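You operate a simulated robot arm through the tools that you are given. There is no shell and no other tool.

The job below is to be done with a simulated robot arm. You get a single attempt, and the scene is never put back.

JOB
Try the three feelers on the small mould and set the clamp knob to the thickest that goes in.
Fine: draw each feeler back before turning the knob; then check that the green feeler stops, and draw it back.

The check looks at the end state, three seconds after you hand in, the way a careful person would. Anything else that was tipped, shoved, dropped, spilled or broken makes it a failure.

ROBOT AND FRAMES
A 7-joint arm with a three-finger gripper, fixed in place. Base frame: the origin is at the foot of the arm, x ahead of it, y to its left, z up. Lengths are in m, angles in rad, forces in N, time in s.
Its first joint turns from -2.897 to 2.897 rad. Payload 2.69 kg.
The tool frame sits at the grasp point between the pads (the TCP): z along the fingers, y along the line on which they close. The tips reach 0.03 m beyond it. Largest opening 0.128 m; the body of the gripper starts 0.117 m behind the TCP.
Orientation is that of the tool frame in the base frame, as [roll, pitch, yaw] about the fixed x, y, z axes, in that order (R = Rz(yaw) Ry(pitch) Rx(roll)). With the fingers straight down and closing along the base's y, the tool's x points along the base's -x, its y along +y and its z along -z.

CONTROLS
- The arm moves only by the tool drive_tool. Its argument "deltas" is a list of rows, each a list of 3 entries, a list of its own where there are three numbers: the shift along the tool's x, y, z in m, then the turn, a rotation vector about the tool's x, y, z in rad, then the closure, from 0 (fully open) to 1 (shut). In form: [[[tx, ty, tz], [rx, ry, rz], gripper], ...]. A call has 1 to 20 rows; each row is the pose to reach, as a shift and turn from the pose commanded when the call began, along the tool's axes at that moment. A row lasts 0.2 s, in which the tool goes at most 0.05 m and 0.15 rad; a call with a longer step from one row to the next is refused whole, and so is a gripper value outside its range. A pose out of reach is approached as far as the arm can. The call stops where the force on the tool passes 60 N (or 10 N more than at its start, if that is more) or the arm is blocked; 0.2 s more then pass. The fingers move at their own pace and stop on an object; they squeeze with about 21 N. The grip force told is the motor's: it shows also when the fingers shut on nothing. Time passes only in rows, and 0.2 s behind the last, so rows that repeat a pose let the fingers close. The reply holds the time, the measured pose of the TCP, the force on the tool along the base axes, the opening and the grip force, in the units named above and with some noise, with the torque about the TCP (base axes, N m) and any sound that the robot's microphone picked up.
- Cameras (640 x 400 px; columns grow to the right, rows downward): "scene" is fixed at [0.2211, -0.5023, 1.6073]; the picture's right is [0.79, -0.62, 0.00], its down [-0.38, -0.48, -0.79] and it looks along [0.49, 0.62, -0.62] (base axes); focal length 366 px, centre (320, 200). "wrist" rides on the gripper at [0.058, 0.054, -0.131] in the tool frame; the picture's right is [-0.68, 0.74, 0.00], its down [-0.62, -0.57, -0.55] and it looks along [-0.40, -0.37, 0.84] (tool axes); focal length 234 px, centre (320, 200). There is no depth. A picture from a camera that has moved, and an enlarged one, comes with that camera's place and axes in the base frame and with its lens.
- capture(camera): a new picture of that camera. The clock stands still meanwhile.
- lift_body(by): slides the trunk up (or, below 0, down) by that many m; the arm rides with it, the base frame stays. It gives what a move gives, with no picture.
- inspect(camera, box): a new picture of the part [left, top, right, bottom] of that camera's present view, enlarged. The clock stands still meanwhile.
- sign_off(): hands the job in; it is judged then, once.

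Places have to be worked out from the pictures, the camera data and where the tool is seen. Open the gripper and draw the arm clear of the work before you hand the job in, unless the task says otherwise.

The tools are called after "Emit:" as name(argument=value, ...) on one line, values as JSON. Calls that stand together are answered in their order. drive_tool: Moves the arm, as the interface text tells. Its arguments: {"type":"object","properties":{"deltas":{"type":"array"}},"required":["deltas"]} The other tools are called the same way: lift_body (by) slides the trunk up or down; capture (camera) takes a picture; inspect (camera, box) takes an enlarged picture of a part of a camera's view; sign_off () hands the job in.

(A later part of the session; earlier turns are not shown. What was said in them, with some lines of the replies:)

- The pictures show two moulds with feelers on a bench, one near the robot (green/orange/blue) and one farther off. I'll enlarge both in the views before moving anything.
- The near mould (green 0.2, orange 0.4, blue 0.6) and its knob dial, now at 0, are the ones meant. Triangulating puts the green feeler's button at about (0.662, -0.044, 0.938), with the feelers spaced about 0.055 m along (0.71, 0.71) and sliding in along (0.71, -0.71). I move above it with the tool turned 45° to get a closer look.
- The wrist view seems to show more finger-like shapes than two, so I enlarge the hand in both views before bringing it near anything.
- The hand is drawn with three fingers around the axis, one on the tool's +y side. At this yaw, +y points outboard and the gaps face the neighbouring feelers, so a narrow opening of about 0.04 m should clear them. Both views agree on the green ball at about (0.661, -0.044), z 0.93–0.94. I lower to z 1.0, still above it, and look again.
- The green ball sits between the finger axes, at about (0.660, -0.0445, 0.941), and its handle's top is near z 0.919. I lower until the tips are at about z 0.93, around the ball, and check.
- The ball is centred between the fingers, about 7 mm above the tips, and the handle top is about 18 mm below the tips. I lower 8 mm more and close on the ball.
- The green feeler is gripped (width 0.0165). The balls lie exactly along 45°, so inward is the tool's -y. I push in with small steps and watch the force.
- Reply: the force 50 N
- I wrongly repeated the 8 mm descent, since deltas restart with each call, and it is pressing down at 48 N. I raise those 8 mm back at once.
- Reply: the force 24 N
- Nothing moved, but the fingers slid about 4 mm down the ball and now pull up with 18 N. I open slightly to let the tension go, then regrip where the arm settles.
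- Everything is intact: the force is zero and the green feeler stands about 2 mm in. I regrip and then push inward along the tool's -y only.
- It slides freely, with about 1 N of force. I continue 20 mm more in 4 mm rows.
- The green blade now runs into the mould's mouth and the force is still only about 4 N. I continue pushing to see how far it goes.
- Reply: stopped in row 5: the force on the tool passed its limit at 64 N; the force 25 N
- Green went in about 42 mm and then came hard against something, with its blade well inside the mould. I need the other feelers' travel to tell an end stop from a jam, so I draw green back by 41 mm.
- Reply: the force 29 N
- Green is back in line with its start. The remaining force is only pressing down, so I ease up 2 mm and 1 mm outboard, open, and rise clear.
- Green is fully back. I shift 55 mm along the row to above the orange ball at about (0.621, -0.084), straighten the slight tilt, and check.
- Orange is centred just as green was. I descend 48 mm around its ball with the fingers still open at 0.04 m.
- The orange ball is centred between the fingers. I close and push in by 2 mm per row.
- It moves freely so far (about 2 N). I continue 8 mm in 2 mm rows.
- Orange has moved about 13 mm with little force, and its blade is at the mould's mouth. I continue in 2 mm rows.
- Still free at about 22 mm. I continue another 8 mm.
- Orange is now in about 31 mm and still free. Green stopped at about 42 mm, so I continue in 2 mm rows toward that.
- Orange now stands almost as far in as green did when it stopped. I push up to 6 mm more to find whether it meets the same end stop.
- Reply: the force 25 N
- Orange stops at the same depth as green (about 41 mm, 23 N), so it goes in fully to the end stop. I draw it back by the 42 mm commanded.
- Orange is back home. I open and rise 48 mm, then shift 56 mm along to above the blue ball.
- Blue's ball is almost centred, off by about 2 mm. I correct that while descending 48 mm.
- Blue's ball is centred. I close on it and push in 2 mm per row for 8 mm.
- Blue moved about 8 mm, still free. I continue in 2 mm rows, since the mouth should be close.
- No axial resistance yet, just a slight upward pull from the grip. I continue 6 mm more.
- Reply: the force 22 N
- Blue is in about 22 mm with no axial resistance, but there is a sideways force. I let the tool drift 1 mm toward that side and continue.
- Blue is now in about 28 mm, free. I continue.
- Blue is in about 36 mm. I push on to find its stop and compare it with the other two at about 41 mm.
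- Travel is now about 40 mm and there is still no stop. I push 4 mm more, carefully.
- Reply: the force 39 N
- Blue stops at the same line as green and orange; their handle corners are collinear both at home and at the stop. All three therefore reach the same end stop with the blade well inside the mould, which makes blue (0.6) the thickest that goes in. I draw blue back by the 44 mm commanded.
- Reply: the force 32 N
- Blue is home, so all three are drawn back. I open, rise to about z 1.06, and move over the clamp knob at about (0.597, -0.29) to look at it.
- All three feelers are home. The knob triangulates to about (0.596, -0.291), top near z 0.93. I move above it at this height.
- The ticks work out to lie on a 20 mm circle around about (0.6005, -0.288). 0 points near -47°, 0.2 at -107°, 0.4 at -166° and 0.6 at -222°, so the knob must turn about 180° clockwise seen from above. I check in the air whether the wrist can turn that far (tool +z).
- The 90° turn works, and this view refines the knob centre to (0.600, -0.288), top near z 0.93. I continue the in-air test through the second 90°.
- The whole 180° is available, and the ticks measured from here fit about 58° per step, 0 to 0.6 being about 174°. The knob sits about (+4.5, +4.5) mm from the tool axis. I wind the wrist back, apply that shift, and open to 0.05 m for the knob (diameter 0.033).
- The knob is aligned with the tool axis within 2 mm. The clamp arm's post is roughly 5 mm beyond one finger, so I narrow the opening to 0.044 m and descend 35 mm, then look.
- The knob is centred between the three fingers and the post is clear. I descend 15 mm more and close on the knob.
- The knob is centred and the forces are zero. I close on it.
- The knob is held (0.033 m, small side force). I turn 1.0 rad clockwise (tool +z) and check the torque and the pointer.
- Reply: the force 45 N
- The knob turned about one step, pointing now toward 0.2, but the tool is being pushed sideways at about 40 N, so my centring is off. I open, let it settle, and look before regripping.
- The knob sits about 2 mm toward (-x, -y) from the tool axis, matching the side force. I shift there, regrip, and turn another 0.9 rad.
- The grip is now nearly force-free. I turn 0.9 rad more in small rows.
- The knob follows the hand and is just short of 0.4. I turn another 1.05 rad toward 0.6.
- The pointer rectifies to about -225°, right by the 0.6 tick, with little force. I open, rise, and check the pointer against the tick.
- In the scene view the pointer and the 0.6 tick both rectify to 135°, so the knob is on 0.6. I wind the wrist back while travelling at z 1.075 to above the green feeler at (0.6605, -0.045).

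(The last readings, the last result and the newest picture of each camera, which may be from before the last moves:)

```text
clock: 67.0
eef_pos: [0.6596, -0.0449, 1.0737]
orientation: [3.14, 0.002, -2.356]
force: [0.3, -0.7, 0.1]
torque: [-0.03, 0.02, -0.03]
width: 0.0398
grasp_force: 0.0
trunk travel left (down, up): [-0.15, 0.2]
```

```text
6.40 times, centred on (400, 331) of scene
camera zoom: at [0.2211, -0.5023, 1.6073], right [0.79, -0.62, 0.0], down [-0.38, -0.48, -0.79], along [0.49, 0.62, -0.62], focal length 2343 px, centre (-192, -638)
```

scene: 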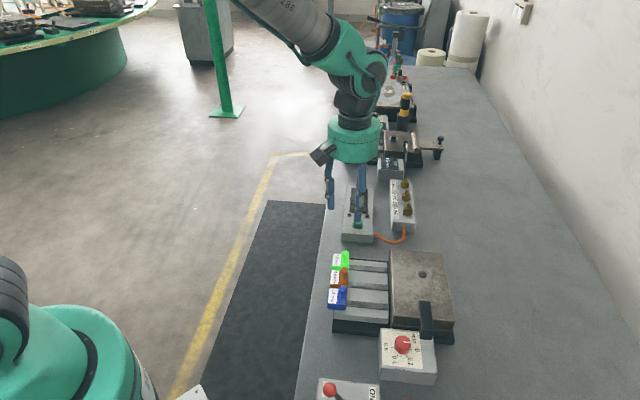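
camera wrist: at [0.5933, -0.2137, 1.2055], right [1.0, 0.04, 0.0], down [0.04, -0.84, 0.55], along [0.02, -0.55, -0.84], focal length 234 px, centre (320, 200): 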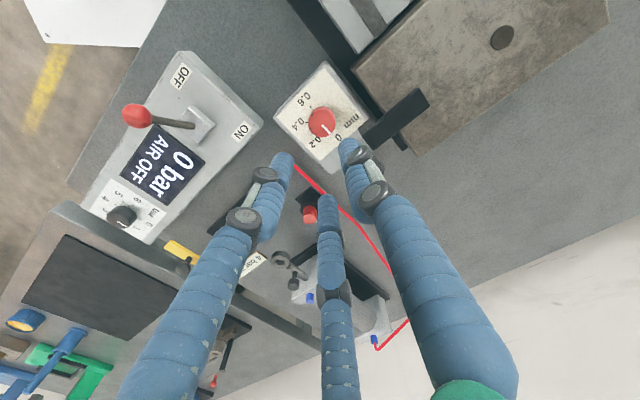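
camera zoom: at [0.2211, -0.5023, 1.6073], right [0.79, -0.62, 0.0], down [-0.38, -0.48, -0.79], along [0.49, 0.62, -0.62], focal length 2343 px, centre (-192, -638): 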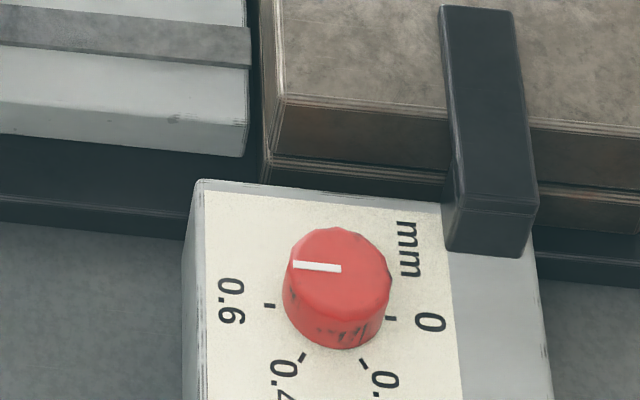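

The knob stays at 0.6, all feelers are home, and I'm over green at the same xy as before. I descend to z 0.955 with the fingers open at 0.04 m.

Emit:
drive_tool(deltas=[[[0, 0, 0.03], [0, 0, 0], 0.69], [[0, 0, 0.06], [0, 0, 0], 0.69], [[0, 0, 0.085], [0, 0, 0], 0.69], [[0, 0, 0.105], [0, 0, 0], 0.69], [[0, 0, 0.12], [0, 0, 0], 0.69], [[0, 0, 0.12], [0, 0, 0], 0.69]])

Emit:
inspect(camera="wrist", box=[220, 60, 420, 220])

Emit:
inspect(camera="scene", box=[310, 230, 470, 330])

```text
clock: 68.4
eef_pos: [0.6601, -0.0452, 0.9532]
orientation: [-3.141, 0.002, -2.357]
force: [-0.3, 0.3, -0.2]
torque: [0.0, 0.02, 0.02]
width: 0.0399
grasp_force: 0.0
trunk travel left (down, up): [-0.15, 0.2]
```

```text
2.50 times, centred on (320, 140) of wrist
camera zoom: at [0.581, -0.0483, 1.0851], right [-0.04, 1.0, 0.0], down [0.84, 0.03, 0.55], along [0.55, 0.02, -0.84], focal length 585 px, centre (320, 350)
```

zoom: 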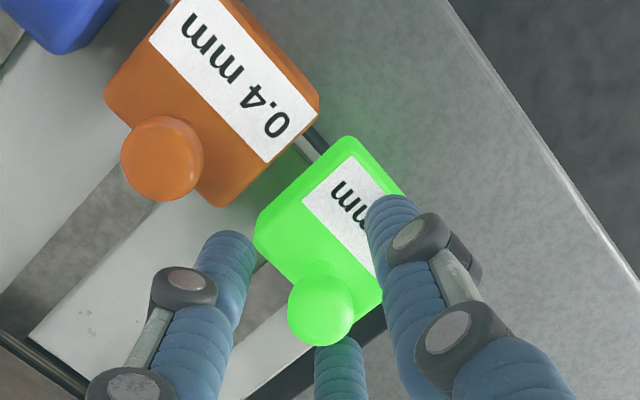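

```text
4.00 times, centred on (390, 280) of scene
camera zoom: at [0.2211, -0.5023, 1.6073], right [0.79, -0.62, 0.0], down [-0.38, -0.48, -0.79], along [0.49, 0.62, -0.62], focal length 1464 px, centre (40, -120)
```

zoom: 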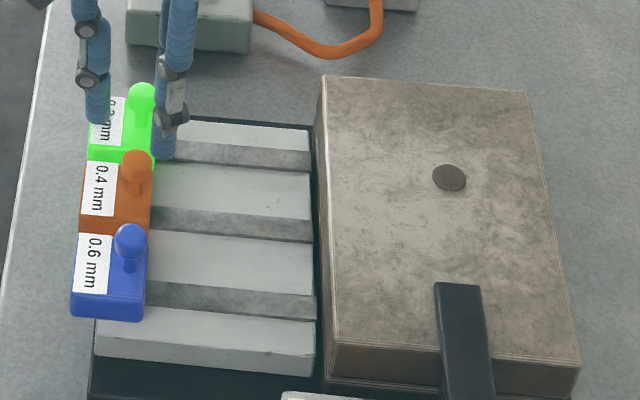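

Green's ball is centred again. I grip it and push 6 mm inward in 2 mm rows.

Emit:
drive_tool(deltas=[[[0, 0, 0], [0, 0, 0], 0.85], [[0, 0, 0], [0, 0, 0], 1.0], [[0, 0, 0], [0, 0, 0], 1.0], [[0, -0.002, 0], [0, 0, 0], 1.0], [[0, -0.004, 0], [0, 0, 0], 1.0], [[0, -0.006, 0], [0, 0, 0], 1.0]])

```text
clock: 69.8
eef_pos: [0.6635, -0.0477, 0.9535]
orientation: [3.141, 0.0, -2.358]
force: [2.1, 2.7, -6.7]
torque: [0.07, -0.1, -0.01]
width: 0.0163
grasp_force: 42.6
trunk travel left (down, up): [-0.15, 0.2]
```

It slides freely so far. I push another 4 mm.

Emit:
drive_tool(deltas=[[[0, -0.002, 0], [0, 0, 0], 1.0], [[0, -0.004, 0], [0, 0, 0], 1.0]])

Emit:
drive_tool(deltas=[[[0, -0.002, 0], [0, 0, 0], 1.0], [[0, -0.004, 0], [0, 0, 0], 1.0]])

Emit:
inspect(camera="scene", box=[310, 230, 470, 330])

```text
clock: 70.4
eef_pos: [0.6667, -0.0522, 0.9536]
orientation: [3.14, 0.001, -2.356]
force: [2.7, 2.0, -13.1]
torque: [0.13, -0.02, 0.02]
width: 0.0167
grasp_force: 42.0
trunk travel left (down, up): [-0.15, 0.2]
```

```text
clock: 71.0
eef_pos: [0.6697, -0.054, 0.9532]
orientation: [3.14, 0.0, -2.357]
force: [2.5, 1.7, -15.4]
torque: [0.12, 0.06, -0.03]
width: 0.0167
grasp_force: 41.8
trunk travel left (down, up): [-0.15, 0.2]
```

```text
4.00 times, centred on (390, 280) of scene
camera zoom: at [0.2211, -0.5023, 1.6073], right [0.79, -0.62, 0.0], down [-0.38, -0.48, -0.79], along [0.49, 0.62, -0.62], focal length 1464 px, centre (40, -120)
```

zoom: 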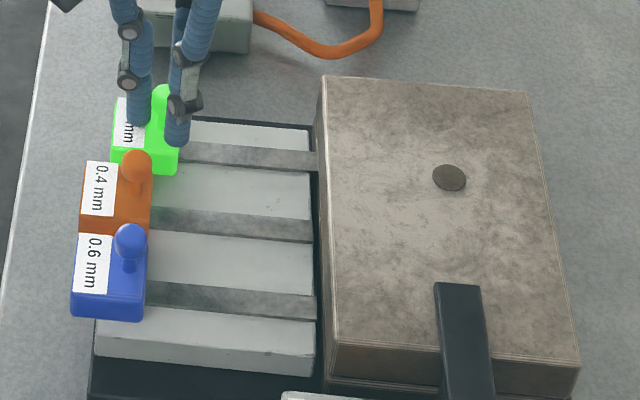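

Green is at about 14 mm and still free. I continue in small steps to find where it stops this time.

Emit:
drive_tool(deltas=[[[0, -0.002, 0.001], [0, 0, 0], 1.0], [[0, -0.004, 0.0015], [0, 0, 0], 1.0]])

Emit:
drive_tool(deltas=[[[0, -0.002, 0], [0, 0, 0], 1.0], [[0, -0.004, 0], [0, 0, 0], 1.0]])

Emit:
inspect(camera="scene", box=[310, 230, 470, 330])

```text
clock: 71.6
eef_pos: [0.6724, -0.0583, 0.9531]
orientation: [-3.14, 0.002, -2.356]
force: [-0.4, 0.0, -3.4]
torque: [0.1, 0.13, 0.03]
width: 0.0166
grasp_force: 42.4
trunk travel left (down, up): [-0.15, 0.2]
```

```text
clock: 72.2
eef_pos: [0.6734, -0.0585, 0.9543]
orientation: [3.141, 0.0, -2.355]
force: [-13.5, 25.3, 10.8]
torque: [0.57, 0.34, 0.03]
width: 0.0163
grasp_force: 42.5
trunk travel left (down, up): [-0.15, 0.2]
```

```text
4.00 times, centred on (390, 280) of scene
camera zoom: at [0.2211, -0.5023, 1.6073], right [0.79, -0.62, 0.0], down [-0.38, -0.48, -0.79], along [0.49, 0.62, -0.62], focal length 1464 px, centre (40, -120)
```

zoom: 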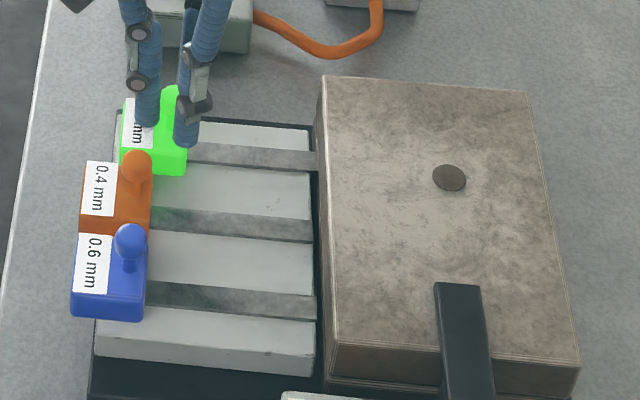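

Green now stops hard at about 19 mm (27 N), where before it went in 40 mm, so the clamp at 0.6 holds it out. I draw it back by the 22 mm commanded.

Emit:
drive_tool(deltas=[[[0, 0.004, 0], [0, 0, 0], 1.0], [[0, 0.008, 0], [0, 0, 0], 1.0], [[0, 0.012, 0], [0, 0, 0], 1.0], [[0, 0.016, 0], [0, 0, 0], 1.0], [[0, 0.02, 0], [0, 0, 0], 1.0], [[0, 0.0225, 0], [0, 0, 0], 1.0], [[0, 0.0225, 0], [0, 0, 0], 1.0]])

Emit:
inspect(camera="scene", box=[310, 230, 470, 330])

```text
clock: 73.8
eef_pos: [0.66, -0.044, 0.9542]
orientation: [-3.14, 0.003, -2.356]
force: [3.1, 2.1, 19.7]
torque: [0.02, -0.11, 0.03]
width: 0.0165
grasp_force: 42.0
trunk travel left (down, up): [-0.15, 0.2]
```

```text
4.00 times, centred on (390, 280) of scene
camera zoom: at [0.2211, -0.5023, 1.6073], right [0.79, -0.62, 0.0], down [-0.38, -0.48, -0.79], along [0.49, 0.62, -0.62], focal length 1464 px, centre (40, -120)
```

zoom: 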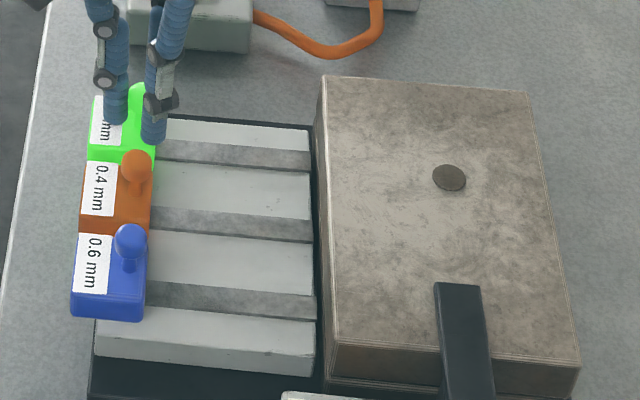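

Green is home again. I open, rise straight up well clear, and fully open the gripper away from the work.

Emit:
drive_tool(deltas=[[[0, 0, 0], [0, 0, 0], 0.8], [[0, 0, 0], [0, 0, 0], 0.69], [[0, 0, 0], [0, 0, 0], 0.69], [[0, 0, -0.02], [0, 0, 0], 0.69], [[0, 0, -0.06], [0, 0, 0], 0.69], [[0, 0, -0.1], [0, 0, 0], 0.69], [[0, 0, -0.145], [0, 0, 0], 0.5], [[0, 0, -0.19], [0, 0, 0], 0.2], [[0, 0, -0.23], [0, 0, 0], 0.0], [[0, 0, -0.23], [0, 0, 0], 0.0], [[0, 0, -0.23], [0, 0, 0], 0.0]])

Emit:
capture(camera="scene")

Emit:
inspect(camera="scene", box=[310, 230, 470, 330])

Emit:
inspect(camera="scene", box=[350, 300, 450, 362])

```text
clock: 76.2
eef_pos: [0.6615, -0.0476, 1.1836]
orientation: [3.14, 0.003, -2.356]
force: [-0.1, -0.9, 0.4]
torque: [0.04, 0.04, 0.02]
width: 0.128
grasp_force: 0.0
trunk travel left (down, up): [-0.15, 0.2]
```

```text
taken
```

scene: 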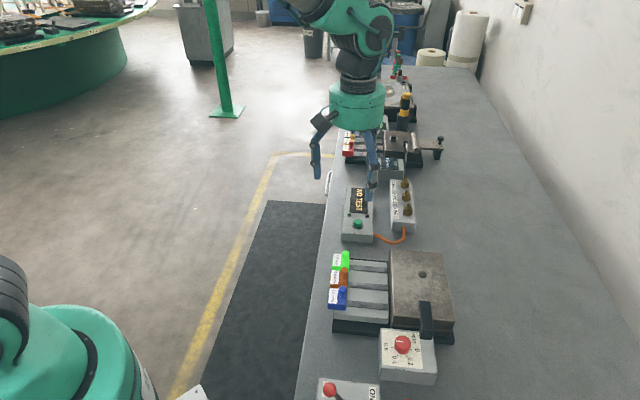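

```text
4.00 times, centred on (390, 280) of scene
camera zoom: at [0.2211, -0.5023, 1.6073], right [0.79, -0.62, 0.0], down [-0.38, -0.48, -0.79], along [0.49, 0.62, -0.62], focal length 1464 px, centre (40, -120)
```

zoom: 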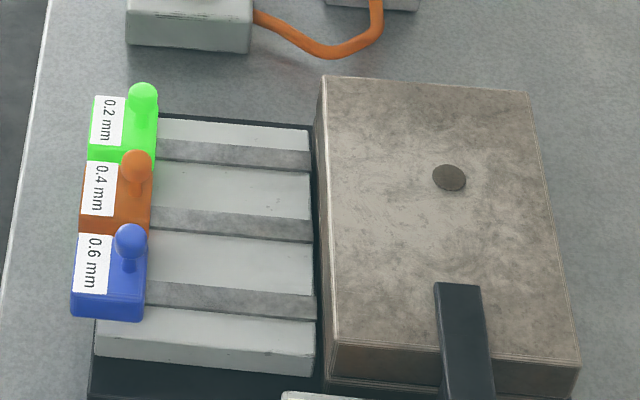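

```text
6.40 times, centred on (400, 331) of scene
camera zoom: at [0.2211, -0.5023, 1.6073], right [0.79, -0.62, 0.0], down [-0.38, -0.48, -0.79], along [0.49, 0.62, -0.62], focal length 2343 px, centre (-192, -638)
```

zoom: 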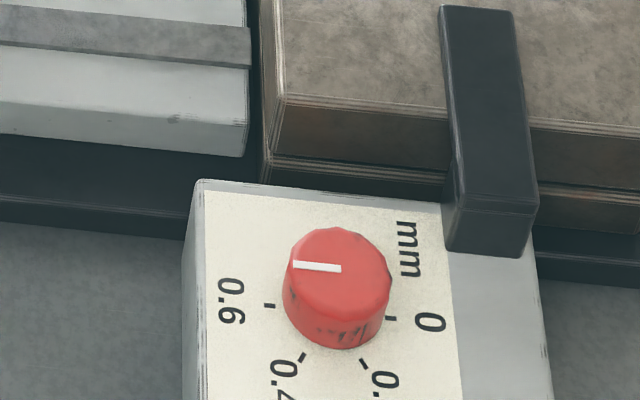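

All three feelers are home, the knob is on 0.6, nothing else has moved, and the open gripper is well clear. I hand the job in.

Emit:
sign_off()

```text
The job is handed in.
```

I tried all three feelers on the small mould and set the clamp knob to 0.6 mm, because even the thickest (blue) goes in.

- **Feelers:** green (0.2 mm), orange (0.4 mm) and blue (0.6 mm) each slid in about 40 mm to the same end stop. I drew each one back before turning the knob.
- **Knob:** it started at 0, and the pointer now lines up with the 0.6 tick.
- **Check:** with the clamp at 0.6, green stopped hard at about 19 mm instead of 40 mm. I drew it back to its start.

**Slip while gripping green:** early on I pressed down on the green feeler with about 48 N by mistake. I backed off at once, and it slid normally afterwards with no visible damage.

The last pictures showed all three feelers drawn back and nothing else moved. I opened the gripper and raised it clear before handing in.
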